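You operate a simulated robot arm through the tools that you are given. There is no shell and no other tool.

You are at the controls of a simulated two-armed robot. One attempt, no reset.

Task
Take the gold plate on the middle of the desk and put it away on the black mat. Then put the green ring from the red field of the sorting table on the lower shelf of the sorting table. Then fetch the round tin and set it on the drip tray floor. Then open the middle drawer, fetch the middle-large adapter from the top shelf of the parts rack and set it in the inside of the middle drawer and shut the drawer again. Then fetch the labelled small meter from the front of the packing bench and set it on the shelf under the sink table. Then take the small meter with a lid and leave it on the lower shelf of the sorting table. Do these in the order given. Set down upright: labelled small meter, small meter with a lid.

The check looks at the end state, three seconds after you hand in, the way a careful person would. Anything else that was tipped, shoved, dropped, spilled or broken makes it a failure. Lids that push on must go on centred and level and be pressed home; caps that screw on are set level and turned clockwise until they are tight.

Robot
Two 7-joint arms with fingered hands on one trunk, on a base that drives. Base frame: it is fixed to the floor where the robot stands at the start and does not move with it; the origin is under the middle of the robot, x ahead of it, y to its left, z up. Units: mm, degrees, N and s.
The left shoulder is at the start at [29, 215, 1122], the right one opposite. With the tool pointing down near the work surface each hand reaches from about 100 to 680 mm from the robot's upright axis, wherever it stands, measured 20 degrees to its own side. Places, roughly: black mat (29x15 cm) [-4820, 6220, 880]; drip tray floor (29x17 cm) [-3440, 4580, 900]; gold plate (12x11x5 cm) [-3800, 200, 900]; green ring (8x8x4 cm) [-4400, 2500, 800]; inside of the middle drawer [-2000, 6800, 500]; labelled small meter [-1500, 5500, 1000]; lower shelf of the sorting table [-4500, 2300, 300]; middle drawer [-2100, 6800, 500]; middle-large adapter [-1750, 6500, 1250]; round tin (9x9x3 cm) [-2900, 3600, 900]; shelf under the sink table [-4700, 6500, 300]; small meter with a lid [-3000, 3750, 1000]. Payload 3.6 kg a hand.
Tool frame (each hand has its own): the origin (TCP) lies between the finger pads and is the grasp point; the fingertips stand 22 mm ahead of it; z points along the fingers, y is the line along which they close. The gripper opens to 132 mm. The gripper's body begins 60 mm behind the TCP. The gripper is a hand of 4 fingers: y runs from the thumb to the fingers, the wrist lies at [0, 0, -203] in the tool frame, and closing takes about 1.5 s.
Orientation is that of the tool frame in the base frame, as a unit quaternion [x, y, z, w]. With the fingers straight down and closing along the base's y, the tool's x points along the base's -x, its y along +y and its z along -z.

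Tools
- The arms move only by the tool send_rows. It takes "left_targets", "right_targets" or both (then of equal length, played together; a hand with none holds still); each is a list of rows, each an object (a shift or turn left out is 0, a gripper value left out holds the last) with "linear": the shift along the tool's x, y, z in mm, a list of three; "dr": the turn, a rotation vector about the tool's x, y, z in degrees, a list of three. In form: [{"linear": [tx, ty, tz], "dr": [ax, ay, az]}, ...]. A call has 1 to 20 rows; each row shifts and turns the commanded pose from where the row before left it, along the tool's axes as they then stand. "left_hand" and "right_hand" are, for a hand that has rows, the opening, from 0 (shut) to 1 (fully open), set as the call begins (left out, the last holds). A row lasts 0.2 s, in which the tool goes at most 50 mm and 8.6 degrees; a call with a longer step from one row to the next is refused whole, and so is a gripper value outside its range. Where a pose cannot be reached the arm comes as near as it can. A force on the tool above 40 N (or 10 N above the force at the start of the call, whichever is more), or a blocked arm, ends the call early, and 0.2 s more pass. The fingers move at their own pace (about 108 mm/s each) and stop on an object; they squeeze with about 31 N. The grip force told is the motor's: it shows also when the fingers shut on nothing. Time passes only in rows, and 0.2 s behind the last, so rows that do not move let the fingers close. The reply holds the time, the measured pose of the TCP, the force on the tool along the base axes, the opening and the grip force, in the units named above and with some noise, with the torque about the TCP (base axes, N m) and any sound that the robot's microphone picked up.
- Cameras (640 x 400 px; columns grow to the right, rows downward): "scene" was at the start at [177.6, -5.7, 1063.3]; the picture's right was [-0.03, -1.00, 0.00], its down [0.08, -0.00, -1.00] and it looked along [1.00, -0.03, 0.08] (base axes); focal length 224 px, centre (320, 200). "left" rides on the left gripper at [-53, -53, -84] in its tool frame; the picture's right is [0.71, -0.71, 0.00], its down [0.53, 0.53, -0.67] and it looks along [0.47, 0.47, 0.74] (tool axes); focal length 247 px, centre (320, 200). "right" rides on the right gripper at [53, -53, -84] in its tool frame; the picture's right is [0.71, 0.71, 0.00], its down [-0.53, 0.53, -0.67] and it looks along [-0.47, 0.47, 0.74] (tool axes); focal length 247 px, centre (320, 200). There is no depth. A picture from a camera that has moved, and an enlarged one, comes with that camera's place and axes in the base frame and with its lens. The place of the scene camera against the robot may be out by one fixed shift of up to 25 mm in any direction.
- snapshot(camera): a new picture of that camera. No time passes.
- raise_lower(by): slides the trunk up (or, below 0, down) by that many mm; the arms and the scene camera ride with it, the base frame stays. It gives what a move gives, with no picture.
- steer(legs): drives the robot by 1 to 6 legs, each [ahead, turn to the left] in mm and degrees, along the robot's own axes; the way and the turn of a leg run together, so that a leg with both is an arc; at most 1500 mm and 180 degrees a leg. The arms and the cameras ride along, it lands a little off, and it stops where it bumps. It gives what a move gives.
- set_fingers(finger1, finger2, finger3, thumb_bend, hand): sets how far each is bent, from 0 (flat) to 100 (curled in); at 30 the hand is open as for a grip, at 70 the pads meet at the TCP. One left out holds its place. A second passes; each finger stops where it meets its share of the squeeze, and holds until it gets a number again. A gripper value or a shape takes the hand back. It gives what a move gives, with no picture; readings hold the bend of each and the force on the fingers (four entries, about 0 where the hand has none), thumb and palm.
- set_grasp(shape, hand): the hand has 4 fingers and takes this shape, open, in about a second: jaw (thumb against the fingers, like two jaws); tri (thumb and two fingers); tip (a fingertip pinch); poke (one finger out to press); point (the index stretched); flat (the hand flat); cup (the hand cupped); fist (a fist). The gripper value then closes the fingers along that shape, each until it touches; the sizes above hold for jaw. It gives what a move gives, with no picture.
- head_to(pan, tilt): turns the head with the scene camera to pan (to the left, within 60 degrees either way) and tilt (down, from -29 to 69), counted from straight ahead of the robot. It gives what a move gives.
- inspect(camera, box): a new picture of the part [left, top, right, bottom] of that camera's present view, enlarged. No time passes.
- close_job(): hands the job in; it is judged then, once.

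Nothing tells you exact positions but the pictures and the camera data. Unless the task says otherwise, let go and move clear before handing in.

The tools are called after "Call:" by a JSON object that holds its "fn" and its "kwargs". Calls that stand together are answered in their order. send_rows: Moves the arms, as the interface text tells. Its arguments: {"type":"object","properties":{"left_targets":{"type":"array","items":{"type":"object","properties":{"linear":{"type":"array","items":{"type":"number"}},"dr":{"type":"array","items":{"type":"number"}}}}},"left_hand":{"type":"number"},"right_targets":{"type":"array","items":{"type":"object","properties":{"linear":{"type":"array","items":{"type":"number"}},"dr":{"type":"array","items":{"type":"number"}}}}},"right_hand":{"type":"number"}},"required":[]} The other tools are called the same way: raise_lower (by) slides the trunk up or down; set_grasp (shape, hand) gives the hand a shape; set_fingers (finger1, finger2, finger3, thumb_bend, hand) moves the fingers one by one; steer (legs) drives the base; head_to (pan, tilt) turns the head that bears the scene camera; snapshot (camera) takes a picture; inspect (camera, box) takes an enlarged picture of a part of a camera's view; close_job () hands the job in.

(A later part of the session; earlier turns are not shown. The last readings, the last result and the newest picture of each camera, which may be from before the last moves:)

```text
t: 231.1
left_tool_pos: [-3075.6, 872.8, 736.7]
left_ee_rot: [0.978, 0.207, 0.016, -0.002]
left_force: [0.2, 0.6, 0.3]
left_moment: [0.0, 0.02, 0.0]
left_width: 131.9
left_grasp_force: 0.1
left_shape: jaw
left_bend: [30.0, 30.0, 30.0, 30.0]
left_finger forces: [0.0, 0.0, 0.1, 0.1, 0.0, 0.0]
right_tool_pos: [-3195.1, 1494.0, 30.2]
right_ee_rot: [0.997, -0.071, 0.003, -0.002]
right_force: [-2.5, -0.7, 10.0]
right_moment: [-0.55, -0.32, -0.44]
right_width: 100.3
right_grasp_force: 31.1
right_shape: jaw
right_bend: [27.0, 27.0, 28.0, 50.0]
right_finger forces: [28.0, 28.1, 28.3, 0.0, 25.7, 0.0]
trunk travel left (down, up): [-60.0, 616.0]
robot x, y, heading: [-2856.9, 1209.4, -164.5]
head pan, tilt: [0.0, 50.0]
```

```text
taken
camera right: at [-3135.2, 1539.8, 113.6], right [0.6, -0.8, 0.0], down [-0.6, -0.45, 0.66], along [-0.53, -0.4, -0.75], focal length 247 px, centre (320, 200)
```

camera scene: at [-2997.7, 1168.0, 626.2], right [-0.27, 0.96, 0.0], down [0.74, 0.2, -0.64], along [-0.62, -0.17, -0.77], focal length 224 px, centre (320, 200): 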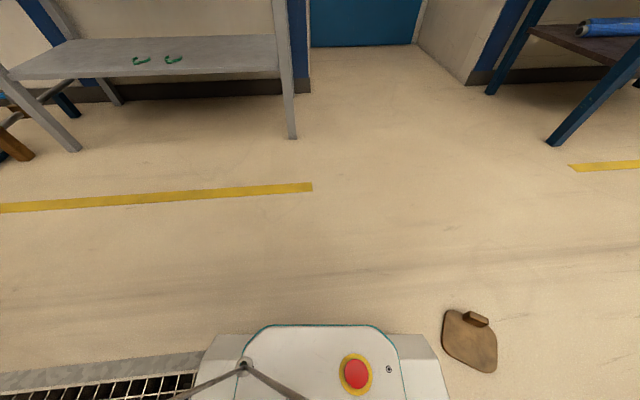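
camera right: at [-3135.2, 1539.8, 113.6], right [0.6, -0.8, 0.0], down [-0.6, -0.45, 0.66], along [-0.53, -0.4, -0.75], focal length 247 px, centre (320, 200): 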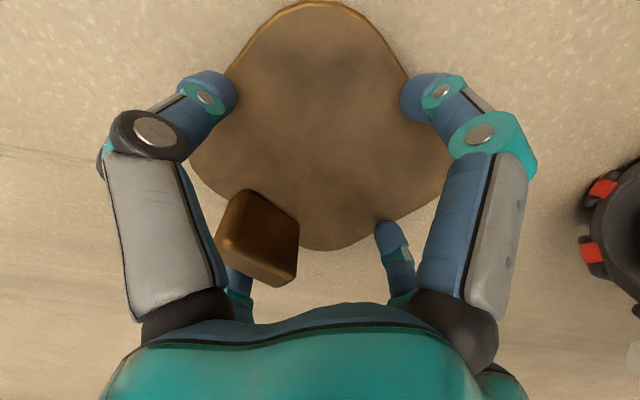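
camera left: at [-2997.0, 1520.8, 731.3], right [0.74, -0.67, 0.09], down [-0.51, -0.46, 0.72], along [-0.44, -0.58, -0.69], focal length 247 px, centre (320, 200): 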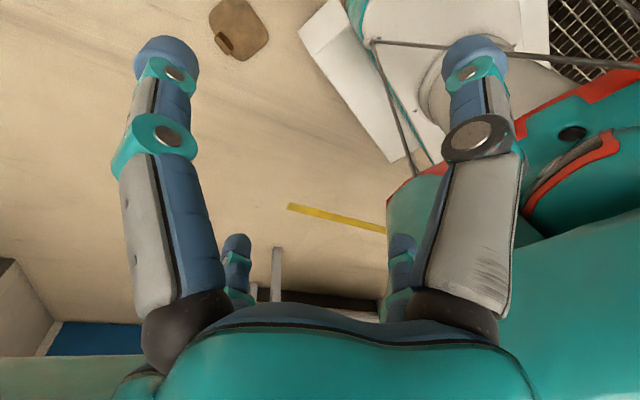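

Held with about 28 N on each finger. I'll lift a little, raise the trunk, then bring the plate in front of me.

Call:
{"fn": "send_rows", "kwargs": {"right_targets": [{"linear": [0, 0, -10]}, {"linear": [0, 0, -20]}, {"linear": [0, 0, -30]}, {"linear": [0, 0, -30]}]}}

Call:
{"fn": "raise_lower", "kwargs": {"by": 340}}

Call:
{"fn": "send_rows", "kwargs": {"right_targets": [{"linear": [-6, 30, 0]}, {"linear": [-6, 30, 0]}, {"linear": [-6, 30, 0]}, {"linear": [-6, 30, 0]}, {"linear": [-7, 30, 0]}, {"linear": [0, 25, -30]}, {"linear": [0, 0, -40]}, {"linear": [0, 0, -40]}, {"linear": [0, 0, -40]}, {"linear": [0, 0, -40]}, {"linear": [0, 0, -40]}, {"linear": [0, 0, -40]}, {"linear": [0, 0, -40]}, {"linear": [0, 0, -40]}, {"linear": [0, 0, -40]}, {"linear": [0, 0, -40]}, {"linear": [0, 0, -40]}, {"linear": [0, 0, -40]}, {"linear": [0, 0, -30]}]}}

Call:
{"fn": "snapshot", "kwargs": {"camera": "right"}}

```text
t: 232.1
left_tool_pos: [-3077.3, 873.9, 736.7]
left_ee_rot: [0.978, 0.207, 0.017, -0.001]
left_force: [0.2, 0.6, 0.6]
left_moment: [-0.03, 0.0, 0.03]
left_width: 132.1
left_grasp_force: 0.1
left_shape: jaw
left_bend: [30.0, 30.0, 30.0, 30.0]
left_finger forces: [0.0, 0.0, 0.0, 0.0, 0.0, 0.0]
right_tool_pos: [-3194.4, 1495.6, 119.6]
right_ee_rot: [0.997, -0.071, 0.004, -0.002]
right_force: [-0.2, 0.1, -7.6]
right_moment: [0.0, -0.04, -0.01]
right_width: 100.7
right_grasp_force: 30.9
right_shape: jaw
right_bend: [27.0, 27.0, 28.0, 50.0]
right_finger forces: [28.5, 27.7, 28.2, 0.0, 25.4, 0.0]
trunk travel left (down, up): [-60.0, 616.0]
robot x, y, heading: [-2856.0, 1217.6, -164.5]
head pan, tilt: [0.0, 50.0]
```

```text
t: 235.5
left_tool_pos: [-3076.6, 873.4, 1076.0]
left_ee_rot: [0.978, 0.206, 0.016, -0.002]
left_force: [-0.8, 0.1, -0.3]
left_moment: [0.01, 0.0, 0.04]
left_width: 132.0
left_grasp_force: 0.0
left_shape: jaw
left_bend: [30.0, 30.0, 30.0, 30.0]
left_finger forces: [0.1, 0.0, 0.0, 0.1, 0.0, 0.1]
right_tool_pos: [-3193.9, 1495.1, 460.4]
right_ee_rot: [0.997, -0.072, 0.003, -0.003]
right_force: [1.0, 0.4, -6.6]
right_moment: [-0.04, -0.04, 0.01]
right_width: 100.4
right_grasp_force: 31.1
right_shape: jaw
right_bend: [27.0, 27.0, 28.0, 50.0]
right_finger forces: [28.5, 28.1, 28.3, 0.1, 25.7, 0.0]
trunk travel left (down, up): [-400.0, 276.0]
robot x, y, heading: [-2856.0, 1214.6, -164.4]
head pan, tilt: [0.0, 50.0]
```

```text
t: 239.5
left_tool_pos: [-3077.2, 872.3, 1076.4]
left_ee_rot: [0.978, 0.207, 0.017, -0.001]
left_force: [0.1, -0.5, 0.7]
left_moment: [0.01, 0.03, 0.0]
left_width: 132.1
left_grasp_force: 0.0
left_shape: jaw
left_bend: [30.0, 30.0, 30.0, 30.0]
left_finger forces: [0.0, 0.1, 0.0, 0.0, 0.0, 0.0]
right_tool_pos: [-3252.1, 1322.2, 998.2]
right_ee_rot: [0.997, -0.071, 0.004, -0.002]
right_force: [-0.3, 0.0, -6.5]
right_moment: [-0.04, -0.05, -0.04]
right_width: 100.1
right_grasp_force: 31.1
right_shape: jaw
right_bend: [27.0, 27.0, 28.0, 51.0]
right_finger forces: [26.8, 26.9, 28.4, 0.0, 25.6, 0.0]
trunk travel left (down, up): [-400.0, 276.0]
robot x, y, heading: [-2856.4, 1214.0, -164.3]
head pan, tilt: [0.0, 50.0]
```

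```text
taken
camera right: at [-3192.9, 1367.6, 1082.0], right [0.6, -0.8, 0.0], down [-0.6, -0.45, 0.66], along [-0.53, -0.4, -0.75], focal length 247 px, centre (320, 200)
```

right: 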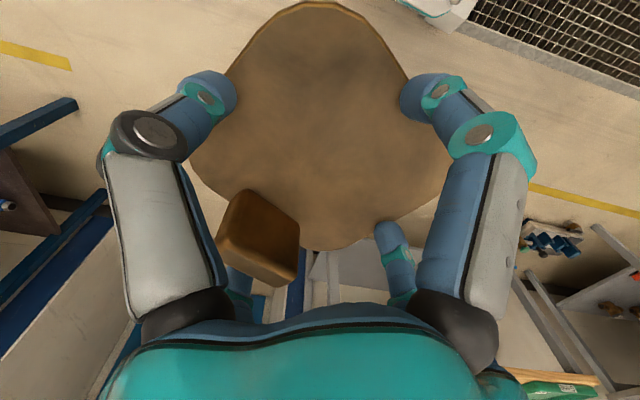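

The plate is securely in the right hand. I'll turn right in gentle steps and head up the aisle to the sink.

Call:
{"fn": "steer", "kwargs": {"legs": [[0, -22]]}}

Call:
{"fn": "steer", "kwargs": {"legs": [[0, -22]]}}

Call:
{"fn": "steer", "kwargs": {"legs": [[0, -22]]}}

Call:
{"fn": "steer", "kwargs": {"legs": [[0, -20]]}}

```text
t: 241.0
left_tool_pos: [-3185.4, 980.3, 1076.5]
left_ee_rot: [1.0, 0.017, 0.017, 0.001]
left_force: [0.6, 0.4, 0.3]
left_moment: [-0.01, 0.0, 0.03]
left_width: 132.0
left_grasp_force: 0.1
left_shape: jaw
left_bend: [30.0, 30.0, 30.0, 30.0]
left_finger forces: [0.1, 0.0, 0.0, 0.0, 0.0, 0.0]
right_tool_pos: [-3181.4, 1463.4, 997.8]
right_ee_rot: [0.966, -0.259, 0.004, -0.001]
right_force: [-0.9, -0.2, -7.6]
right_moment: [0.0, -0.05, 0.04]
right_width: 100.2
right_grasp_force: 31.2
right_shape: jaw
right_bend: [27.0, 27.0, 28.0, 51.0]
right_finger forces: [26.8, 26.9, 28.3, 0.0, 25.3, 0.0]
trunk travel left (down, up): [-400.0, 276.0]
robot x, y, heading: [-2858.9, 1193.9, 173.6]
head pan, tilt: [0.0, 50.0]
```

```text
t: 242.7
left_tool_pos: [-3242.0, 1122.9, 1076.5]
left_ee_rot: [0.984, -0.178, 0.016, 0.004]
left_force: [-0.2, -0.2, 0.4]
left_moment: [-0.02, 0.01, 0.03]
left_width: 132.1
left_grasp_force: 0.0
left_shape: jaw
left_bend: [30.0, 30.0, 30.0, 30.0]
left_finger forces: [0.0, 0.0, 0.1, 0.1, 0.0, 0.0]
right_tool_pos: [-3055.0, 1567.7, 998.2]
right_ee_rot: [0.897, -0.442, 0.005, 0.0]
right_force: [-0.2, -0.4, -7.7]
right_moment: [0.02, 0.16, -0.03]
right_width: 42.4
right_grasp_force: 30.5
right_shape: jaw
right_bend: [84.0, 81.0, 83.0, 88.0]
right_finger forces: [2.6, 8.3, 12.2, 0.0, 9.3, 0.0]
trunk travel left (down, up): [-400.0, 276.0]
robot x, y, heading: [-2863.3, 1180.1, 150.9]
head pan, tilt: [0.0, 50.0]
```

```text
t: 244.2
left_tool_pos: [-3238.1, 1274.0, 1077.6]
left_ee_rot: [0.93, -0.366, 0.015, 0.008]
left_force: [-0.4, -0.6, -0.9]
left_moment: [-0.03, -0.03, -0.01]
left_width: 132.0
left_grasp_force: 0.1
left_shape: jaw
left_bend: [30.0, 30.0, 30.0, 30.0]
left_finger forces: [0.0, 0.1, 0.0, 0.0, 0.0, 0.0]
right_tool_pos: [-2895.3, 1614.1, 999.1]
right_ee_rot: [0.794, -0.608, 0.004, 0.0]
right_force: [0.7, -0.2, -7.0]
right_moment: [0.1, 0.16, 0.0]
right_width: 40.7
right_grasp_force: 31.1
right_shape: jaw
right_bend: [84.0, 82.0, 83.0, 88.0]
right_finger forces: [3.7, 7.2, 11.2, 0.0, 6.9, 0.1]
trunk travel left (down, up): [-400.0, 276.0]
robot x, y, heading: [-2882.9, 1171.2, 128.6]
head pan, tilt: [0.0, 50.0]
```

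```text
t: 245.8
left_tool_pos: [-3181.3, 1389.2, 1076.9]
left_ee_rot: [0.854, -0.521, 0.013, 0.01]
left_force: [-1.2, 0.5, -0.9]
left_moment: [-0.02, 0.0, -0.03]
left_width: 132.0
left_grasp_force: 0.0
left_shape: jaw
left_bend: [30.0, 30.0, 30.0, 30.0]
left_finger forces: [0.0, 0.0, 0.0, 0.1, 0.0, 0.0]
right_tool_pos: [-2743.7, 1591.5, 1000.7]
right_ee_rot: [-0.677, 0.736, -0.005, -0.001]
right_force: [-0.2, -0.4, -7.4]
right_moment: [0.16, 0.15, 0.0]
right_width: 40.4
right_grasp_force: 31.3
right_shape: jaw
right_bend: [84.0, 82.0, 83.0, 88.0]
right_finger forces: [4.5, 6.3, 11.1, 0.0, 7.5, 0.0]
trunk travel left (down, up): [-400.0, 276.0]
robot x, y, heading: [-2897.5, 1163.3, 108.6]
head pan, tilt: [0.0, 50.0]
```

The grip changed during the turn: the fingers are now closed to 40 mm but still carry the weight. I'll look.

Call:
{"fn": "snapshot", "kwargs": {"camera": "right"}}

Call:
{"fn": "head_to", "kwargs": {"pan": -30, "tilt": 0}}

Call:
{"fn": "snapshot", "kwargs": {"camera": "scene"}}

```text
taken
camera right: at [-2695.6, 1534.6, 1082.7], right [-0.76, -0.65, 0.0], down [-0.48, 0.57, 0.66], along [-0.43, 0.5, -0.75], focal length 247 px, centre (320, 200)
```

right: 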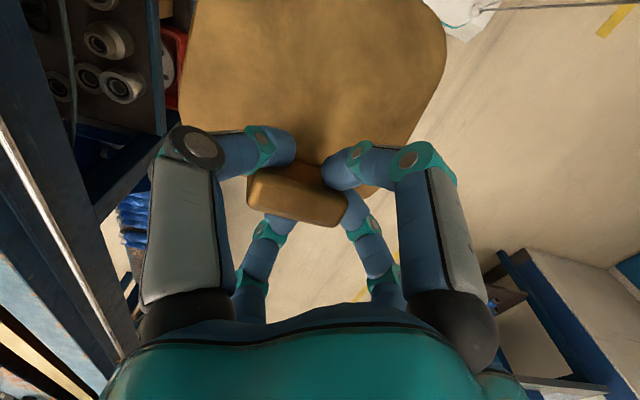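

```text
t: 246.9
left_tool_pos: [-3181.8, 1390.3, 1077.8]
left_ee_rot: [0.854, -0.521, 0.014, 0.01]
left_force: [0.3, 0.1, 1.1]
left_moment: [-0.03, 0.0, 0.02]
left_width: 131.8
left_grasp_force: 0.0
left_shape: jaw
left_bend: [30.0, 30.0, 30.0, 30.0]
left_finger forces: [0.0, 0.1, 0.0, 0.1, 0.0, 0.1]
right_tool_pos: [-2742.6, 1591.3, 999.9]
right_ee_rot: [-0.678, 0.735, -0.003, -0.002]
right_force: [-0.4, 0.3, -7.4]
right_moment: [0.12, 0.14, -0.04]
right_width: 40.3
right_grasp_force: 30.9
right_shape: jaw
right_bend: [84.0, 82.0, 83.0, 88.0]
right_finger forces: [5.0, 5.9, 11.0, 0.0, 7.1, 0.0]
trunk travel left (down, up): [-400.0, 276.0]
robot x, y, heading: [-2895.7, 1164.3, 108.9]
head pan, tilt: [-30.0, 0.0]
```

```text
taken
camera scene: at [-2891.6, 1324.6, 1056.4], right [0.98, -0.19, 0.0], down [0.0, 0.0, -1.0], along [0.19, 0.98, 0.0], focal length 224 px, centre (320, 200)
```

scene: 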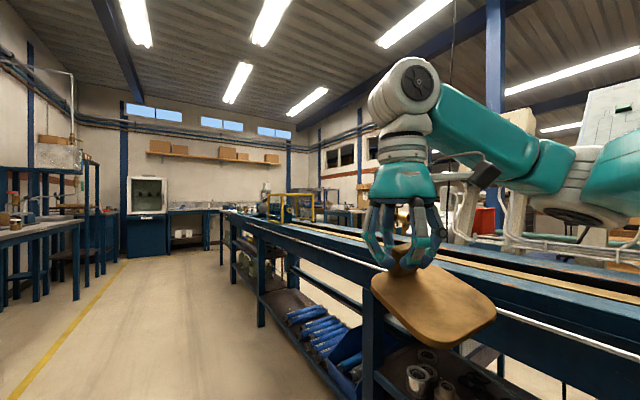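

Call:
{"fn": "inspect", "kwargs": {"camera": "scene", "box": [340, 160, 520, 360]}}

Call:
{"fn": "inspect", "kwargs": {"camera": "right", "box": [170, 60, 470, 300]}}

```text
2.00 times, centred on (430, 260) of scene
camera zoom: at [-2891.6, 1324.6, 1056.4], right [0.98, -0.19, 0.0], down [0.0, 0.0, -1.0], along [0.19, 0.98, 0.0], focal length 448 px, centre (100, 80)
```

zoom: 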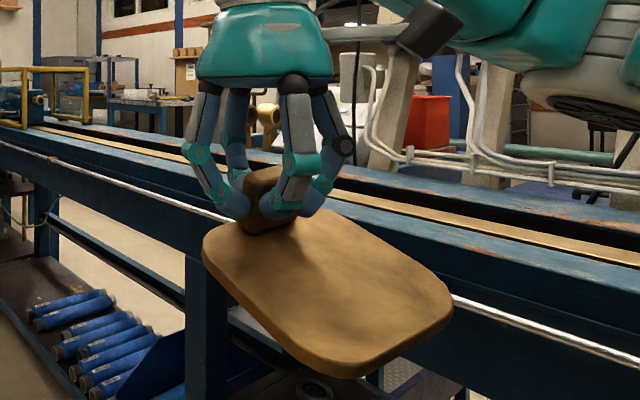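

```text
1.67 times, centred on (320, 180) of right
camera zoom: at [-2695.5, 1534.2, 1083.2], right [-0.76, -0.65, 0.0], down [-0.48, 0.57, 0.66], along [-0.43, 0.5, -0.75], focal length 412 px, centre (320, 233)
```

zoom: 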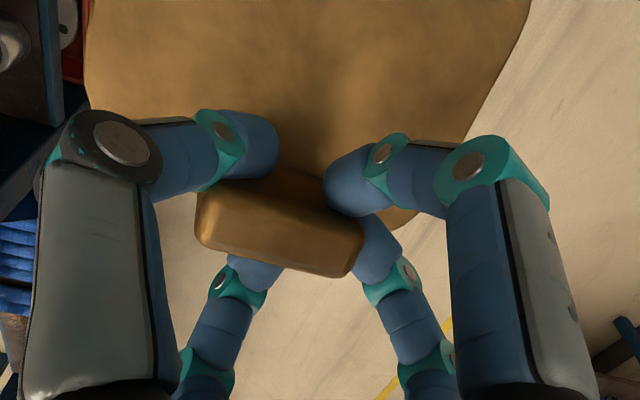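

The tab is now pinched firmly between all four fingertips, with the plate hanging from it; it has stayed put through two turns. I'll drive gently up the aisle to the sink counter like this.

Call:
{"fn": "steer", "kwargs": {"legs": [[0, 4]]}}

Call:
{"fn": "steer", "kwargs": {"legs": [[1000, 0]]}}

```text
t: 247.8
left_tool_pos: [-3197.8, 1368.0, 1078.0]
left_ee_rot: [0.872, -0.49, 0.014, 0.01]
left_force: [0.5, 0.3, 0.5]
left_moment: [-0.01, 0.02, -0.01]
left_width: 132.0
left_grasp_force: 0.0
left_shape: jaw
left_bend: [30.0, 30.0, 30.0, 30.0]
left_finger forces: [0.0, 0.1, 0.0, 0.0, 0.0, 0.0]
right_tool_pos: [-2774.3, 1601.5, 1000.5]
right_ee_rot: [-0.703, 0.712, -0.004, -0.001]
right_force: [0.7, 0.4, -7.3]
right_moment: [0.1, 0.16, 0.0]
right_width: 39.9
right_grasp_force: 31.0
right_shape: jaw
right_bend: [84.0, 82.0, 83.0, 88.0]
right_finger forces: [4.8, 5.9, 11.0, 0.0, 7.2, 0.0]
trunk travel left (down, up): [-400.0, 276.0]
robot x, y, heading: [-2890.3, 1165.8, 112.9]
head pan, tilt: [-30.0, 0.0]
```

```text
t: 253.0
left_tool_pos: [-3577.1, 2303.7, 1078.2]
left_ee_rot: [0.868, -0.496, 0.014, 0.009]
left_force: [-0.3, 0.5, -0.5]
left_moment: [0.01, 0.0, 0.02]
left_width: 132.2
left_grasp_force: 0.0
left_shape: jaw
left_bend: [30.0, 30.0, 30.0, 30.0]
left_finger forces: [0.0, 0.0, 0.0, 0.0, 0.0, 0.0]
right_tool_pos: [-3151.8, 2531.5, 1000.5]
right_ee_rot: [-0.698, 0.716, -0.004, -0.002]
right_force: [-1.0, 0.3, -7.5]
right_moment: [0.15, 0.16, 0.0]
right_width: 40.4
right_grasp_force: 30.9
right_shape: jaw
right_bend: [84.0, 82.0, 83.0, 88.0]
right_finger forces: [4.9, 5.7, 10.9, 0.0, 7.1, 0.0]
trunk travel left (down, up): [-400.0, 276.0]
robot x, y, heading: [-3276.1, 2096.2, 112.0]
head pan, tilt: [-30.0, 0.0]
```

Call:
{"fn": "steer", "kwargs": {"legs": [[1500, 1.5]]}}

Call:
{"fn": "steer", "kwargs": {"legs": [[1400, 0]]}}

Call:
{"fn": "head_to", "kwargs": {"pan": 0, "tilt": 20}}

Call:
{"fn": "snapshot", "kwargs": {"camera": "scene"}}

```text
t: 260.4
left_tool_pos: [-4184.4, 3667.1, 1078.4]
left_ee_rot: [0.88, -0.474, 0.014, 0.009]
left_force: [-0.1, -0.3, -0.4]
left_moment: [-0.03, 0.01, -0.01]
left_width: 132.1
left_grasp_force: 0.0
left_shape: jaw
left_bend: [30.0, 30.0, 30.0, 30.0]
left_finger forces: [0.0, 0.1, 0.0, 0.1, 0.0, 0.0]
right_tool_pos: [-3769.9, 3913.4, 1002.1]
right_ee_rot: [0.715, -0.699, 0.003, 0.002]
right_force: [-0.1, 0.1, -7.6]
right_moment: [0.12, 0.14, 0.02]
right_width: 40.0
right_grasp_force: 30.6
right_shape: jaw
right_bend: [84.0, 82.0, 83.0, 88.0]
right_finger forces: [5.0, 5.6, 10.8, 0.0, 7.0, 0.0]
trunk travel left (down, up): [-400.0, 276.0]
robot x, y, heading: [-3875.6, 3478.2, 114.4]
head pan, tilt: [-30.0, 0.0]
```

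```text
t: 267.5
left_tool_pos: [-4767.3, 4966.5, 1078.7]
left_ee_rot: [0.876, -0.481, 0.013, 0.01]
left_force: [0.4, 0.8, 0.3]
left_moment: [-0.01, 0.03, -0.03]
left_width: 131.9
left_grasp_force: 0.1
left_shape: jaw
left_bend: [30.0, 30.0, 30.0, 30.0]
left_finger forces: [0.0, 0.0, 0.1, 0.1, 0.1, 0.1]
right_tool_pos: [-4350.2, 5208.0, 1002.5]
right_ee_rot: [0.71, -0.704, 0.004, 0.001]
right_force: [0.3, -0.6, -6.8]
right_moment: [0.11, 0.19, 0.0]
right_width: 40.3
right_grasp_force: 31.4
right_shape: jaw
right_bend: [84.0, 82.0, 83.0, 88.0]
right_finger forces: [5.0, 5.5, 10.8, 0.1, 7.0, 0.1]
trunk travel left (down, up): [-400.0, 276.0]
robot x, y, heading: [-4461.8, 4767.9, 113.8]
head pan, tilt: [-30.0, 0.0]
```

```text
t: 268.5
left_tool_pos: [-4766.4, 4966.8, 1080.2]
left_ee_rot: [0.876, -0.483, 0.012, 0.009]
left_force: [-0.4, 0.8, -0.3]
left_moment: [-0.01, 0.0, 0.0]
left_width: 132.3
left_grasp_force: 0.1
left_shape: jaw
left_bend: [30.0, 30.0, 30.0, 30.0]
left_finger forces: [0.0, 0.0, 0.0, 0.0, 0.0, 0.0]
right_tool_pos: [-4349.5, 5207.9, 1001.3]
right_ee_rot: [0.71, -0.704, 0.004, 0.001]
right_force: [-0.2, -0.2, -7.8]
right_moment: [0.1, 0.17, 0.03]
right_width: 40.1
right_grasp_force: 30.9
right_shape: jaw
right_bend: [84.0, 82.0, 83.0, 88.0]
right_finger forces: [4.9, 5.6, 10.7, 0.1, 6.9, 0.0]
trunk travel left (down, up): [-400.0, 276.0]
robot x, y, heading: [-4458.9, 4770.8, 113.9]
head pan, tilt: [0.0, 20.0]
```

```text
taken
camera scene: at [-4516.3, 4924.1, 1024.2], right [0.91, 0.4, 0.0], down [0.14, -0.31, -0.94], along [-0.38, 0.86, -0.34], focal length 224 px, centre (320, 200)
```

scene: 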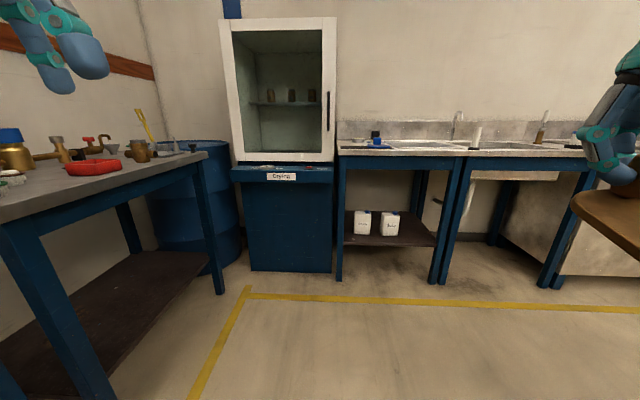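

I'm at the end of the aisle facing the drying cabinet and the sink counter. I'll zoom on the counter to find the black mat.

Call:
{"fn": "inspect", "kwargs": {"camera": "scene", "box": [325, 110, 485, 190]}}

Call:
{"fn": "inspect", "kwargs": {"camera": "scene", "box": [460, 100, 640, 200]}}

```text
4.00 times, centred on (405, 150) of scene
camera zoom: at [-4516.3, 4924.1, 1024.2], right [0.91, 0.4, 0.0], down [0.14, -0.31, -0.94], along [-0.38, 0.86, -0.34], focal length 895 px, centre (-20, 400)
```

zoom: 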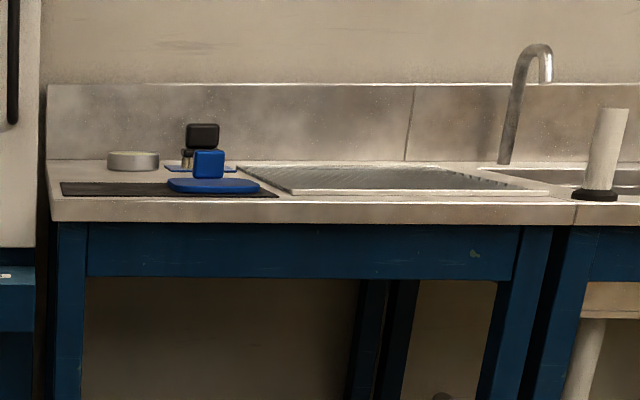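

```text
3.56 times, centred on (550, 150) of scene
camera zoom: at [-4516.3, 4924.1, 1024.2], right [0.91, 0.4, 0.0], down [0.14, -0.31, -0.94], along [-0.38, 0.86, -0.34], focal length 796 px, centre (-498, 378)
```

zoom: 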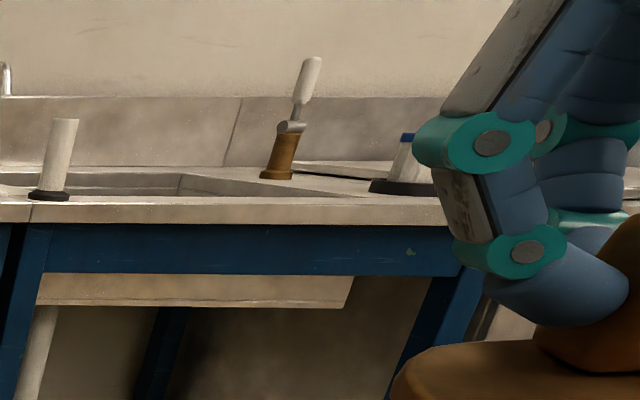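

The black mat is at the left end of the counter with a blue plate already on its right half; the left half is free for the gold plate. I'll raise the hand, and approach the counter.

Call:
{"fn": "send_rows", "kwargs": {"right_targets": [{"linear": [0, 0, -15]}, {"linear": [0, 0, -20]}, {"linear": [0, 0, -20]}, {"linear": [0, 0, -20]}, {"linear": [0, 0, -15]}]}}

Call:
{"fn": "steer", "kwargs": {"legs": [[900, 0]]}}

Call:
{"fn": "head_to", "kwargs": {"pan": 0, "tilt": 30}}

Call:
{"fn": "snapshot", "kwargs": {"camera": "scene"}}

Call:
{"fn": "snapshot", "kwargs": {"camera": "right"}}

```text
t: 269.7
left_tool_pos: [-4767.2, 4965.8, 1080.3]
left_ee_rot: [0.876, -0.482, 0.013, 0.009]
left_force: [-0.2, 0.1, 0.7]
left_moment: [0.0, 0.0, 0.02]
left_width: 132.0
left_grasp_force: 0.2
left_shape: jaw
left_bend: [30.0, 30.0, 30.0, 30.0]
left_finger forces: [0.1, 0.1, 0.1, 0.1, 0.1, 0.0]
right_tool_pos: [-4348.4, 5207.1, 1092.5]
right_ee_rot: [0.71, -0.704, 0.004, 0.0]
right_force: [0.5, 0.0, -7.3]
right_moment: [0.11, 0.11, 0.01]
right_width: 40.1
right_grasp_force: 31.0
right_shape: jaw
right_bend: [84.0, 82.0, 83.0, 88.0]
right_finger forces: [4.9, 5.3, 10.7, 0.0, 6.8, 0.0]
trunk travel left (down, up): [-400.0, 276.0]
robot x, y, heading: [-4461.9, 4770.4, 114.0]
head pan, tilt: [0.0, 20.0]
```

```text
t: 274.4
left_tool_pos: [-5136.2, 5797.3, 1079.5]
left_ee_rot: [0.877, -0.481, 0.013, 0.01]
left_force: [0.3, -0.1, 1.2]
left_moment: [0.01, -0.01, 0.02]
left_width: 132.0
left_grasp_force: 0.1
left_shape: jaw
left_bend: [30.0, 30.0, 30.0, 30.0]
left_finger forces: [0.0, 0.0, 0.0, 0.0, 0.1, 0.0]
right_tool_pos: [-4716.4, 6038.2, 1091.9]
right_ee_rot: [0.711, -0.703, 0.005, 0.0]
right_force: [0.0, 0.5, -7.1]
right_moment: [0.1, 0.15, -0.02]
right_width: 40.0
right_grasp_force: 30.9
right_shape: jaw
right_bend: [84.0, 82.0, 83.0, 88.0]
right_finger forces: [5.0, 5.4, 10.8, 0.1, 7.0, 0.1]
trunk travel left (down, up): [-400.0, 276.0]
robot x, y, heading: [-4826.7, 5600.6, 113.9]
head pan, tilt: [0.0, 20.0]
```

```text
t: 275.2
left_tool_pos: [-5135.3, 5798.4, 1080.8]
left_ee_rot: [0.876, -0.482, 0.013, 0.01]
left_force: [-0.2, -0.5, -0.1]
left_moment: [0.04, -0.03, 0.01]
left_width: 132.2
left_grasp_force: 0.1
left_shape: jaw
left_bend: [30.0, 30.0, 30.0, 30.0]
left_finger forces: [0.0, 0.0, 0.0, 0.0, 0.1, 0.1]
right_tool_pos: [-4716.7, 6038.7, 1092.0]
right_ee_rot: [0.71, -0.704, 0.004, 0.001]
right_force: [-0.7, 0.1, -7.1]
right_moment: [0.09, 0.15, -0.01]
right_width: 40.3
right_grasp_force: 30.8
right_shape: jaw
right_bend: [84.0, 82.0, 83.0, 88.0]
right_finger forces: [4.9, 5.4, 10.7, 0.1, 6.9, 0.0]
trunk travel left (down, up): [-400.0, 276.0]
robot x, y, heading: [-4827.5, 5597.2, 113.7]
head pan, tilt: [0.0, 30.0]
```

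```text
taken
camera scene: at [-4883.9, 5752.5, 1008.2], right [0.91, 0.41, 0.0], down [0.2, -0.46, -0.87], along [-0.35, 0.79, -0.5], focal length 224 px, centre (320, 200)
```

scene: 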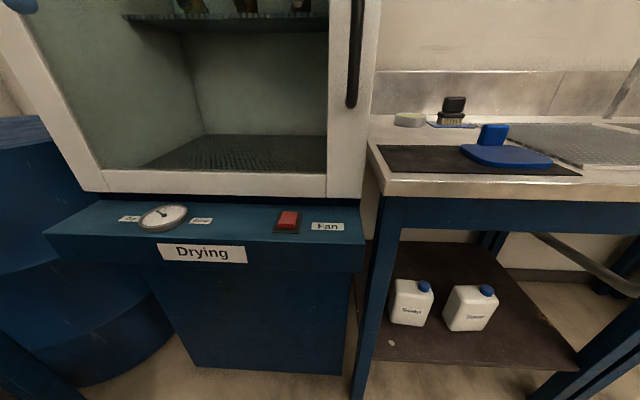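

```text
taken
camera right: at [-4664.6, 5986.2, 1175.1], right [-0.7, -0.71, 0.0], down [-0.53, 0.53, 0.66], along [-0.47, 0.46, -0.75], focal length 247 px, centre (320, 200)
```

right: 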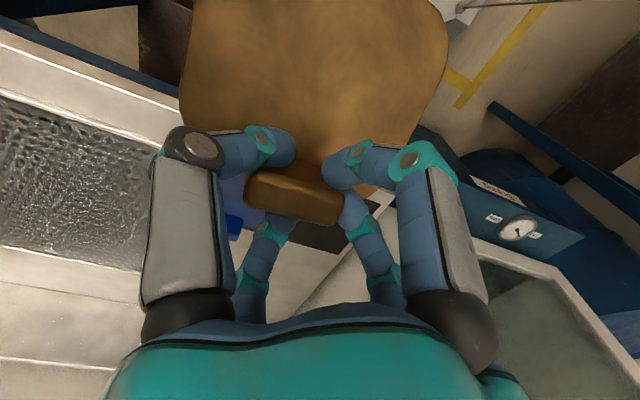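

The mat's free left part spans roughly n -2394 to -2239 beside the blue plate. I'll drive 130 mm closer, and rotate the hand so the plate lines up with the mat.

Call:
{"fn": "steer", "kwargs": {"legs": [[130, 0]]}}

Call:
{"fn": "send_rows", "kwargs": {"right_targets": [{"linear": [0, 0, 0], "dr": [0, 0, 4]}, {"linear": [0, 0, 0], "dr": [0, 0, 5]}, {"linear": [0, 0, 0], "dr": [0, 0, 5]}, {"linear": [0, 0, 0], "dr": [0, 0, 3]}, {"linear": [0, 0, 0]}]}}

Call:
{"fn": "head_to", "kwargs": {"pan": -20, "tilt": 20}}

Call:
{"fn": "snapshot", "kwargs": {"camera": "scene"}}

Call:
{"fn": "snapshot", "kwargs": {"camera": "right"}}

```text
t: 276.4
left_tool_pos: [-5189.8, 5918.8, 1080.4]
left_ee_rot: [0.876, -0.481, 0.014, 0.01]
left_force: [0.2, -0.4, -0.1]
left_moment: [-0.04, -0.01, -0.01]
left_width: 132.1
left_grasp_force: 0.1
left_shape: jaw
left_bend: [30.0, 30.0, 30.0, 30.0]
left_finger forces: [0.0, 0.1, 0.1, 0.0, 0.0, 0.0]
right_tool_pos: [-4771.2, 6160.7, 1091.7]
right_ee_rot: [0.711, -0.704, 0.004, 0.001]
right_force: [0.2, 1.1, -8.1]
right_moment: [0.11, 0.16, 0.02]
right_width: 40.2
right_grasp_force: 31.3
right_shape: jaw
right_bend: [84.0, 82.0, 83.0, 88.0]
right_finger forces: [5.1, 5.4, 11.9, 0.0, 7.4, 0.1]
trunk travel left (down, up): [-400.0, 276.0]
robot x, y, heading: [-4880.2, 5719.3, 113.8]
head pan, tilt: [0.0, 30.0]
```

```text
t: 277.6
left_tool_pos: [-5188.9, 5917.0, 1080.1]
left_ee_rot: [0.877, -0.481, 0.013, 0.009]
left_force: [0.2, 0.2, 0.3]
left_moment: [0.01, -0.02, -0.02]
left_width: 132.2
left_grasp_force: 0.0
left_shape: jaw
left_bend: [30.0, 30.0, 30.0, 30.0]
left_finger forces: [0.0, 0.0, 0.0, 0.0, 0.1, 0.1]
right_tool_pos: [-4769.4, 6158.0, 1092.5]
right_ee_rot: [-0.597, 0.802, -0.004, 0.0]
right_force: [-0.4, 1.1, -6.9]
right_moment: [0.15, 0.12, 0.02]
right_width: 40.0
right_grasp_force: 31.0
right_shape: jaw
right_bend: [84.0, 82.0, 83.0, 88.0]
right_finger forces: [5.0, 5.3, 11.3, 0.1, 7.3, 0.0]
trunk travel left (down, up): [-400.0, 276.0]
robot x, y, heading: [-4880.4, 5720.8, 113.9]
head pan, tilt: [0.0, 30.0]
```

```text
t: 278.5
left_tool_pos: [-5188.9, 5916.0, 1081.8]
left_ee_rot: [0.877, -0.481, 0.013, 0.009]
left_force: [-0.5, -0.5, -0.5]
left_moment: [0.01, 0.0, 0.03]
left_width: 131.7
left_grasp_force: 0.1
left_shape: jaw
left_bend: [30.0, 30.0, 30.0, 30.0]
left_finger forces: [0.0, 0.0, 0.0, 0.0, 0.0, 0.1]
right_tool_pos: [-4771.2, 6158.2, 1092.4]
right_ee_rot: [-0.599, 0.801, -0.004, 0.0]
right_force: [0.0, -0.7, -7.0]
right_moment: [0.19, 0.12, -0.02]
right_width: 40.1
right_grasp_force: 31.3
right_shape: jaw
right_bend: [84.0, 82.0, 83.0, 88.0]
right_finger forces: [5.0, 5.3, 11.3, 0.0, 7.3, 0.0]
trunk travel left (down, up): [-400.0, 276.0]
robot x, y, heading: [-4878.6, 5722.3, 114.1]
head pan, tilt: [-20.0, 20.0]
```

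```text
taken
camera scene: at [-4906.9, 5882.3, 1024.1], right [1.0, 0.07, 0.0], down [0.02, -0.34, -0.94], along [-0.07, 0.94, -0.34], focal length 224 px, centre (320, 200)
```

scene: 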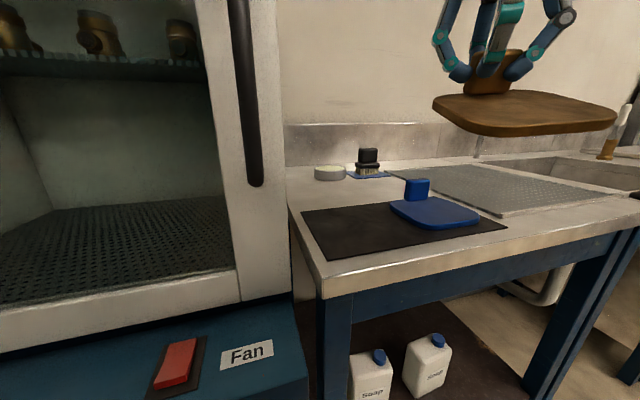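

```text
taken
camera right: at [-4735.5, 6092.1, 1175.7], right [-0.88, -0.48, 0.0], down [-0.36, 0.66, 0.66], along [-0.32, 0.58, -0.75], focal length 247 px, centre (320, 200)
```

right: 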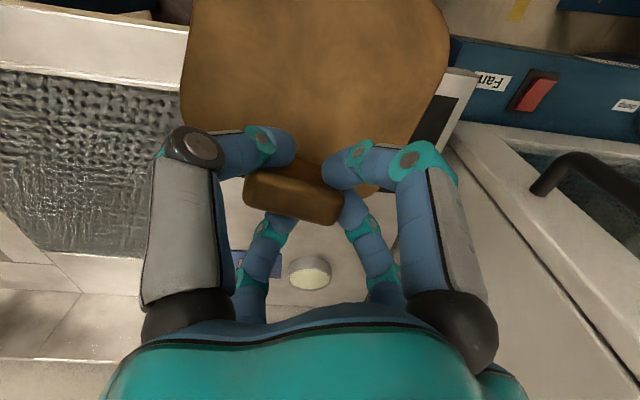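

Call:
{"fn": "inspect", "kwargs": {"camera": "right", "box": [200, 120, 400, 260]}}

Call:
{"fn": "inspect", "kwargs": {"camera": "scene", "box": [420, 0, 640, 150]}}

```text
2.86 times, centred on (300, 190) of right
camera zoom: at [-4735.5, 6092.1, 1175.7], right [-0.88, -0.48, 0.0], down [-0.36, 0.66, 0.66], along [-0.32, 0.58, -0.75], focal length 706 px, centre (377, 229)
```

zoom: 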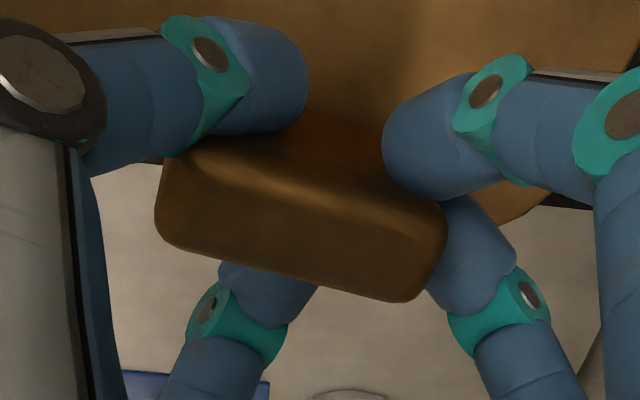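

```text
2.67 times, centred on (530, 75) of scene
camera zoom: at [-4906.9, 5882.3, 1024.1], right [1.0, 0.07, 0.0], down [0.02, -0.34, -0.94], along [-0.07, 0.94, -0.34], focal length 597 px, centre (-240, 533)
```

zoom: 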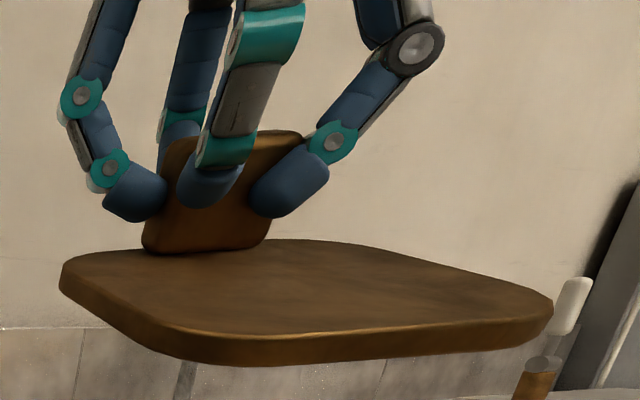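

I have a good view of how the plate hangs. I'll turn the hand back about 8° to align it with the mat and move it over the free left part of the mat, staying high.

Call:
{"fn": "send_rows", "kwargs": {"right_targets": [{"dr": [0, 0, -4]}, {"dr": [0, 0, -4]}, {"linear": [-13.4, 29, 0]}, {"linear": [-13.4, 29, 0]}, {"linear": [-13.4, 29, 0]}, {"linear": [-13.4, 29, 0]}, {"linear": [-13.4, 29, 0]}, {"linear": [0, 0, 0]}]}}

Call:
{"fn": "snapshot", "kwargs": {"camera": "scene"}}

Call:
{"fn": "snapshot", "kwargs": {"camera": "right"}}

```text
t: 280.3
left_tool_pos: [-5189.0, 5916.2, 1082.0]
left_ee_rot: [0.877, -0.481, 0.013, 0.009]
left_force: [-0.6, 0.9, 0.5]
left_moment: [0.0, 0.01, 0.0]
left_width: 132.1
left_grasp_force: 0.1
left_shape: jaw
left_bend: [30.0, 30.0, 30.0, 30.0]
left_finger forces: [0.0, 0.0, 0.1, 0.0, 0.1, 0.0]
right_tool_pos: [-4902.6, 6245.3, 1090.7]
right_ee_rot: [-0.653, 0.757, -0.004, 0.0]
right_force: [-0.4, 0.1, -7.7]
right_moment: [0.16, 0.15, 0.0]
right_width: 39.9
right_grasp_force: 30.8
right_shape: jaw
right_bend: [84.0, 82.0, 83.0, 88.0]
right_finger forces: [4.9, 5.2, 11.1, 0.1, 7.0, 0.0]
trunk travel left (down, up): [-400.0, 276.0]
robot x, y, heading: [-4887.0, 5721.4, 114.1]
head pan, tilt: [-20.0, 20.0]
```

```text
taken
camera scene: at [-4906.6, 5882.2, 1024.2], right [1.0, 0.07, 0.0], down [0.02, -0.34, -0.94], along [-0.06, 0.94, -0.34], focal length 224 px, centre (320, 200)
```

scene: 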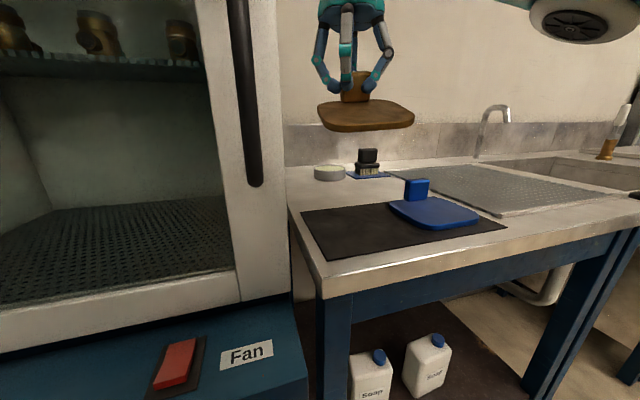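

```text
taken
camera right: at [-4859.5, 6185.3, 1174.0], right [-0.8, -0.6, 0.0], down [-0.45, 0.6, 0.66], along [-0.39, 0.53, -0.75], focal length 247 px, centre (320, 200)
```

right: 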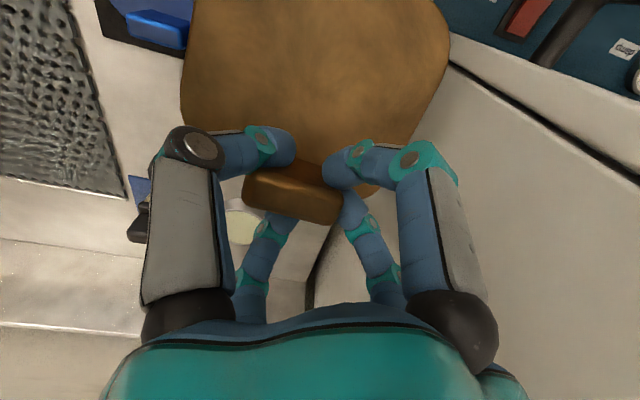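

Call:
{"fn": "inspect", "kwargs": {"camera": "scene", "box": [290, 50, 450, 150]}}

Call:
{"fn": "inspect", "kwargs": {"camera": "scene", "box": [280, 140, 520, 290]}}

```text
4.00 times, centred on (370, 100) of scene
camera zoom: at [-4906.6, 5882.2, 1024.2], right [1.0, 0.07, 0.0], down [0.02, -0.34, -0.94], along [-0.06, 0.94, -0.34], focal length 895 px, centre (120, 600)
```

zoom: 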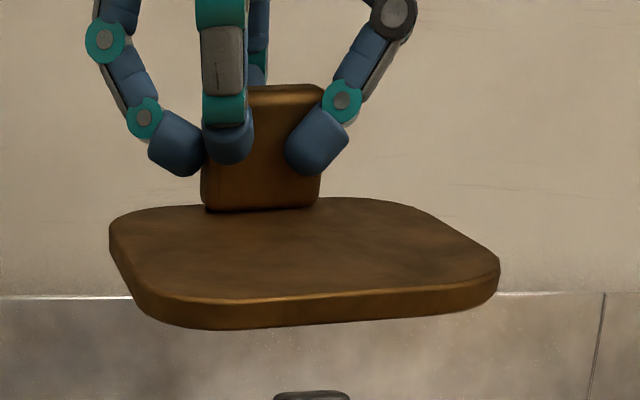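

```text
2.67 times, centred on (400, 215) of scene
camera zoom: at [-4906.6, 5882.2, 1024.2], right [1.0, 0.07, 0.0], down [0.02, -0.34, -0.94], along [-0.06, 0.94, -0.34], focal length 597 px, centre (107, 160)
```

zoom: 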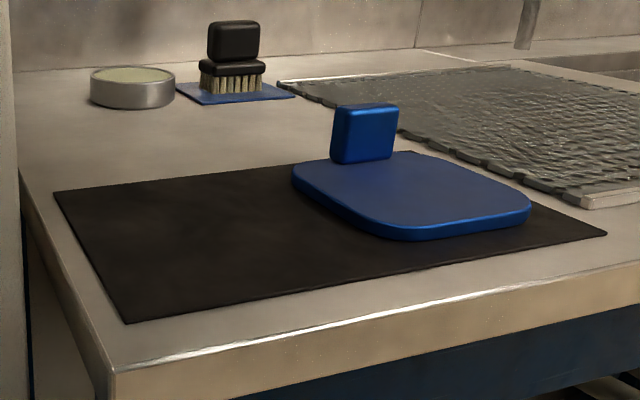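

The plate is lined up above the mat's free part. I'll nudge it slightly left and lower it until just above the mat.

Call:
{"fn": "send_rows", "kwargs": {"right_targets": [{"linear": [-3.5, 10, 0]}, {"linear": [0, 0, 25]}, {"linear": [0, 0, 30]}, {"linear": [0, 0, 30]}, {"linear": [0, 0, 25]}, {"linear": [0, 0, 15]}, {"linear": [0, 0, 5]}]}}

Call:
{"fn": "head_to", "kwargs": {"pan": -10, "tilt": 30}}

Call:
{"fn": "snapshot", "kwargs": {"camera": "scene"}}

Call:
{"fn": "inspect", "kwargs": {"camera": "scene", "box": [260, 60, 480, 220]}}

```text
t: 281.9
left_tool_pos: [-5189.8, 5915.2, 1081.4]
left_ee_rot: [0.876, -0.482, 0.012, 0.009]
left_force: [-0.1, 0.2, 0.4]
left_moment: [0.0, 0.01, 0.02]
left_width: 131.9
left_grasp_force: 0.0
left_shape: jaw
left_bend: [30.0, 30.0, 30.0, 30.0]
left_finger forces: [0.1, 0.1, 0.0, 0.1, 0.0, 0.1]
right_tool_pos: [-4913.9, 6251.3, 961.1]
right_ee_rot: [-0.654, 0.757, -0.004, -0.001]
right_force: [0.5, -1.1, -6.7]
right_moment: [0.12, 0.12, 0.0]
right_width: 39.9
right_grasp_force: 30.7
right_shape: jaw
right_bend: [84.0, 82.0, 83.0, 88.0]
right_finger forces: [5.0, 5.3, 11.2, 0.0, 7.0, 0.0]
trunk travel left (down, up): [-400.0, 276.0]
robot x, y, heading: [-4879.5, 5721.2, 113.7]
head pan, tilt: [-20.0, 20.0]
```

```text
t: 282.6
left_tool_pos: [-5188.5, 5917.0, 1080.9]
left_ee_rot: [0.877, -0.481, 0.013, 0.009]
left_force: [-0.2, -0.4, 0.2]
left_moment: [-0.03, -0.02, 0.03]
left_width: 132.0
left_grasp_force: 0.0
left_shape: jaw
left_bend: [30.0, 30.0, 30.0, 30.0]
left_finger forces: [0.0, 0.0, 0.0, 0.0, 0.0, 0.1]
right_tool_pos: [-4913.4, 6250.4, 961.1]
right_ee_rot: [-0.653, 0.757, -0.005, 0.0]
right_force: [-0.9, 0.2, -7.3]
right_moment: [0.15, 0.14, 0.02]
right_width: 39.8
right_grasp_force: 30.9
right_shape: jaw
right_bend: [84.0, 82.0, 83.0, 88.0]
right_finger forces: [4.9, 5.2, 11.0, 0.1, 6.9, 0.0]
trunk travel left (down, up): [-400.0, 276.0]
robot x, y, heading: [-4881.5, 5722.3, 113.9]
head pan, tilt: [-10.0, 30.0]
```

```text
taken
camera scene: at [-4922.3, 5877.4, 1008.1], right [0.97, 0.24, 0.0], down [0.12, -0.49, -0.87], along [-0.21, 0.84, -0.5], focal length 224 px, centre (320, 200)
```

scene: 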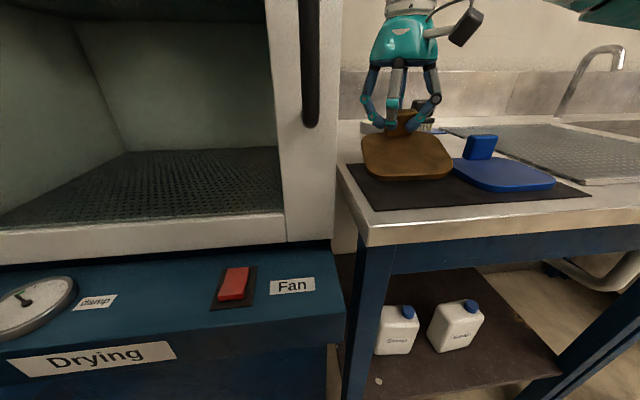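

```text
2.50 times, centred on (370, 140) of scene
camera zoom: at [-4922.3, 5877.4, 1008.1], right [0.97, 0.24, 0.0], down [0.12, -0.49, -0.87], along [-0.21, 0.84, -0.5], focal length 560 px, centre (195, 350)
```

zoom: 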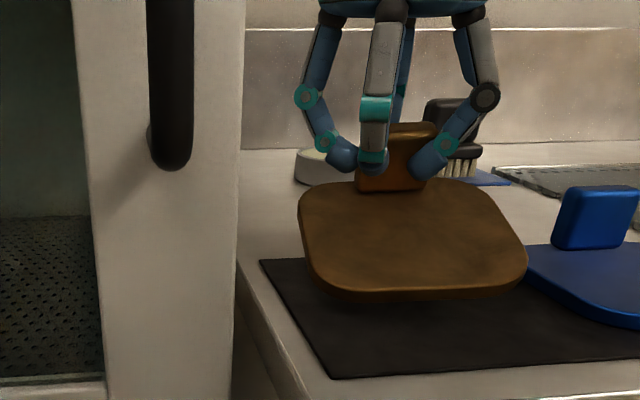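

The plate is over the mat's free area; I'll shift it 10 mm toward me and lower in small steps, watching the force.

Call:
{"fn": "send_rows", "kwargs": {"right_targets": [{"linear": [8.7, -4.9, 0]}, {"linear": [0, 0, 4]}, {"linear": [0, 0, 4]}, {"linear": [0, 0, 3]}, {"linear": [0, 0, 0]}]}}

Call:
{"fn": "send_rows", "kwargs": {"right_targets": [{"linear": [0, 0, 3]}, {"linear": [0, 0, 3]}, {"linear": [0, 0, 0]}]}}

Call:
{"fn": "inspect", "kwargs": {"camera": "scene", "box": [260, 60, 480, 220]}}

```text
t: 283.8
left_tool_pos: [-5189.8, 5917.0, 1081.8]
left_ee_rot: [0.876, -0.481, 0.012, 0.009]
left_force: [0.4, 0.1, 0.4]
left_moment: [0.0, -0.03, 0.0]
left_width: 132.0
left_grasp_force: 0.3
left_shape: jaw
left_bend: [30.0, 30.0, 30.0, 30.0]
left_finger forces: [0.0, 0.1, 0.0, 0.0, 0.0, 0.0]
right_tool_pos: [-4910.0, 6241.8, 950.4]
right_ee_rot: [-0.653, 0.758, -0.005, 0.0]
right_force: [-0.1, 0.0, -6.5]
right_moment: [0.03, 0.16, 0.01]
right_width: 40.0
right_grasp_force: 31.0
right_shape: jaw
right_bend: [84.0, 83.0, 83.0, 88.0]
right_finger forces: [4.6, 4.9, 9.8, 0.1, 5.9, 0.0]
trunk travel left (down, up): [-400.0, 276.0]
robot x, y, heading: [-4881.6, 5722.4, 114.1]
head pan, tilt: [-10.0, 30.0]
```

```text
t: 284.6
left_tool_pos: [-5189.4, 5916.7, 1082.2]
left_ee_rot: [0.877, -0.48, 0.013, 0.009]
left_force: [-0.3, -0.3, 0.8]
left_moment: [-0.01, -0.01, 0.0]
left_width: 132.1
left_grasp_force: 0.0
left_shape: jaw
left_bend: [30.0, 30.0, 30.0, 30.0]
left_finger forces: [0.0, 0.1, 0.1, 0.1, 0.0, 0.1]
right_tool_pos: [-4910.1, 6240.4, 943.9]
right_ee_rot: [-0.653, 0.757, -0.005, -0.001]
right_force: [0.8, 1.7, -5.0]
right_moment: [0.04, 0.06, -0.06]
right_width: 39.9
right_grasp_force: 30.1
right_shape: jaw
right_bend: [85.0, 83.0, 83.0, 88.0]
right_finger forces: [4.1, 4.8, 8.9, 0.1, 5.3, 0.1]
trunk travel left (down, up): [-400.0, 276.0]
robot x, y, heading: [-4881.8, 5722.9, 114.2]
head pan, tilt: [-10.0, 30.0]
```

```text
2.50 times, centred on (370, 140) of scene
camera zoom: at [-4922.4, 5877.3, 1008.1], right [0.97, 0.24, 0.0], down [0.12, -0.49, -0.87], along [-0.21, 0.84, -0.5], focal length 560 px, centre (195, 350)
```

zoom: 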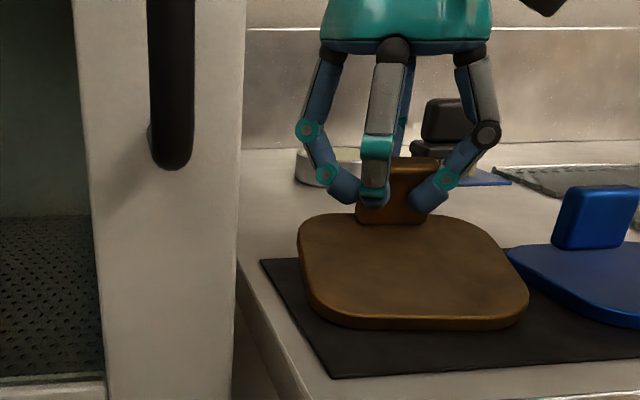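

The front edge is touching; the plate fits between the mat's left edge and the blue plate. I'll keep lowering until it lies flat.

Call:
{"fn": "send_rows", "kwargs": {"right_targets": [{"linear": [0, 0, 3]}, {"linear": [0, 0, 3]}, {"linear": [0, 0, 3]}, {"linear": [0, 0, 3]}, {"linear": [0, 0, 0]}]}}

Call:
{"fn": "inspect", "kwargs": {"camera": "scene", "box": [260, 60, 480, 220]}}

```text
t: 285.8
left_tool_pos: [-5188.2, 5916.1, 1081.2]
left_ee_rot: [0.877, -0.48, 0.012, 0.008]
left_force: [-0.4, -0.5, -0.2]
left_moment: [0.0, 0.0, -0.04]
left_width: 131.9
left_grasp_force: 0.1
left_shape: jaw
left_bend: [30.0, 30.0, 30.0, 30.0]
left_finger forces: [0.0, 0.0, 0.0, 0.1, 0.0, 0.0]
right_tool_pos: [-4909.7, 6241.3, 932.2]
right_ee_rot: [-0.652, 0.758, -0.004, -0.001]
right_force: [-0.2, 1.0, -4.4]
right_moment: [-0.03, 0.02, 0.03]
right_width: 39.8
right_grasp_force: 30.8
right_shape: jaw
right_bend: [85.0, 83.0, 83.0, 88.0]
right_finger forces: [3.8, 4.7, 8.3, 0.1, 3.9, 0.1]
trunk travel left (down, up): [-400.0, 276.0]
robot x, y, heading: [-4883.0, 5724.9, 114.1]
head pan, tilt: [-10.0, 30.0]
```

```text
2.50 times, centred on (370, 140) of scene
camera zoom: at [-4922.4, 5877.3, 1008.1], right [0.97, 0.24, 0.0], down [0.12, -0.49, -0.87], along [-0.21, 0.84, -0.5], focal length 560 px, centre (195, 350)
```

zoom: 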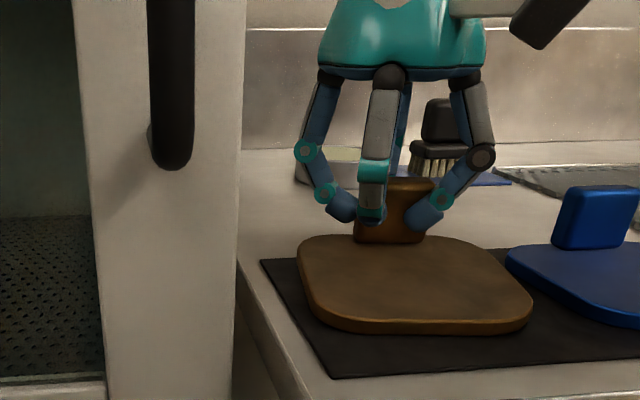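

Call:
{"fn": "send_rows", "kwargs": {"right_targets": [{"linear": [0, 0, 3]}, {"linear": [0, 0, 2]}, {"linear": [0, 0, 2]}, {"linear": [0, 0, 0]}]}}

Call:
{"fn": "inspect", "kwargs": {"camera": "scene", "box": [260, 60, 480, 220]}}

```text
t: 286.8
left_tool_pos: [-5188.9, 5916.6, 1080.3]
left_ee_rot: [0.877, -0.48, 0.013, 0.01]
left_force: [0.2, -0.2, -1.0]
left_moment: [-0.01, 0.0, 0.01]
left_width: 132.2
left_grasp_force: 0.0
left_shape: jaw
left_bend: [30.0, 30.0, 30.0, 30.0]
left_finger forces: [0.0, 0.1, 0.1, 0.0, 0.0, 0.1]
right_tool_pos: [-4909.9, 6241.3, 924.4]
right_ee_rot: [-0.654, 0.757, -0.003, 0.0]
right_force: [-0.7, 2.7, -2.9]
right_moment: [-0.03, 0.01, 0.02]
right_width: 39.9
right_grasp_force: 30.8
right_shape: jaw
right_bend: [85.0, 83.0, 83.0, 89.0]
right_finger forces: [3.6, 4.5, 8.6, 0.1, 3.6, 0.0]
trunk travel left (down, up): [-400.0, 276.0]
robot x, y, heading: [-4878.9, 5725.5, 114.1]
head pan, tilt: [-10.0, 30.0]
```

```text
2.50 times, centred on (370, 140) of scene
camera zoom: at [-4922.4, 5877.3, 1008.1], right [0.97, 0.24, 0.0], down [0.12, -0.49, -0.87], along [-0.21, 0.84, -0.5], focal length 560 px, centre (195, 350)
```

zoom: 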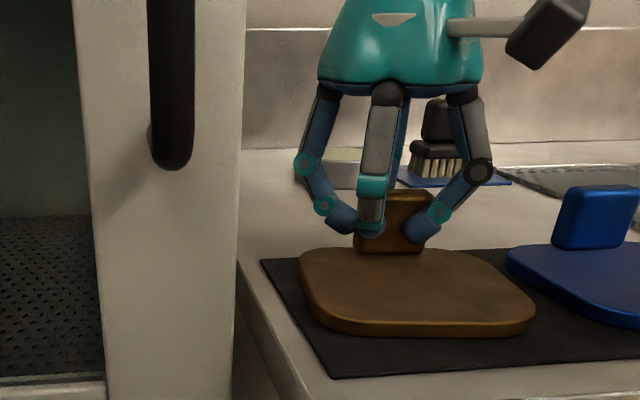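

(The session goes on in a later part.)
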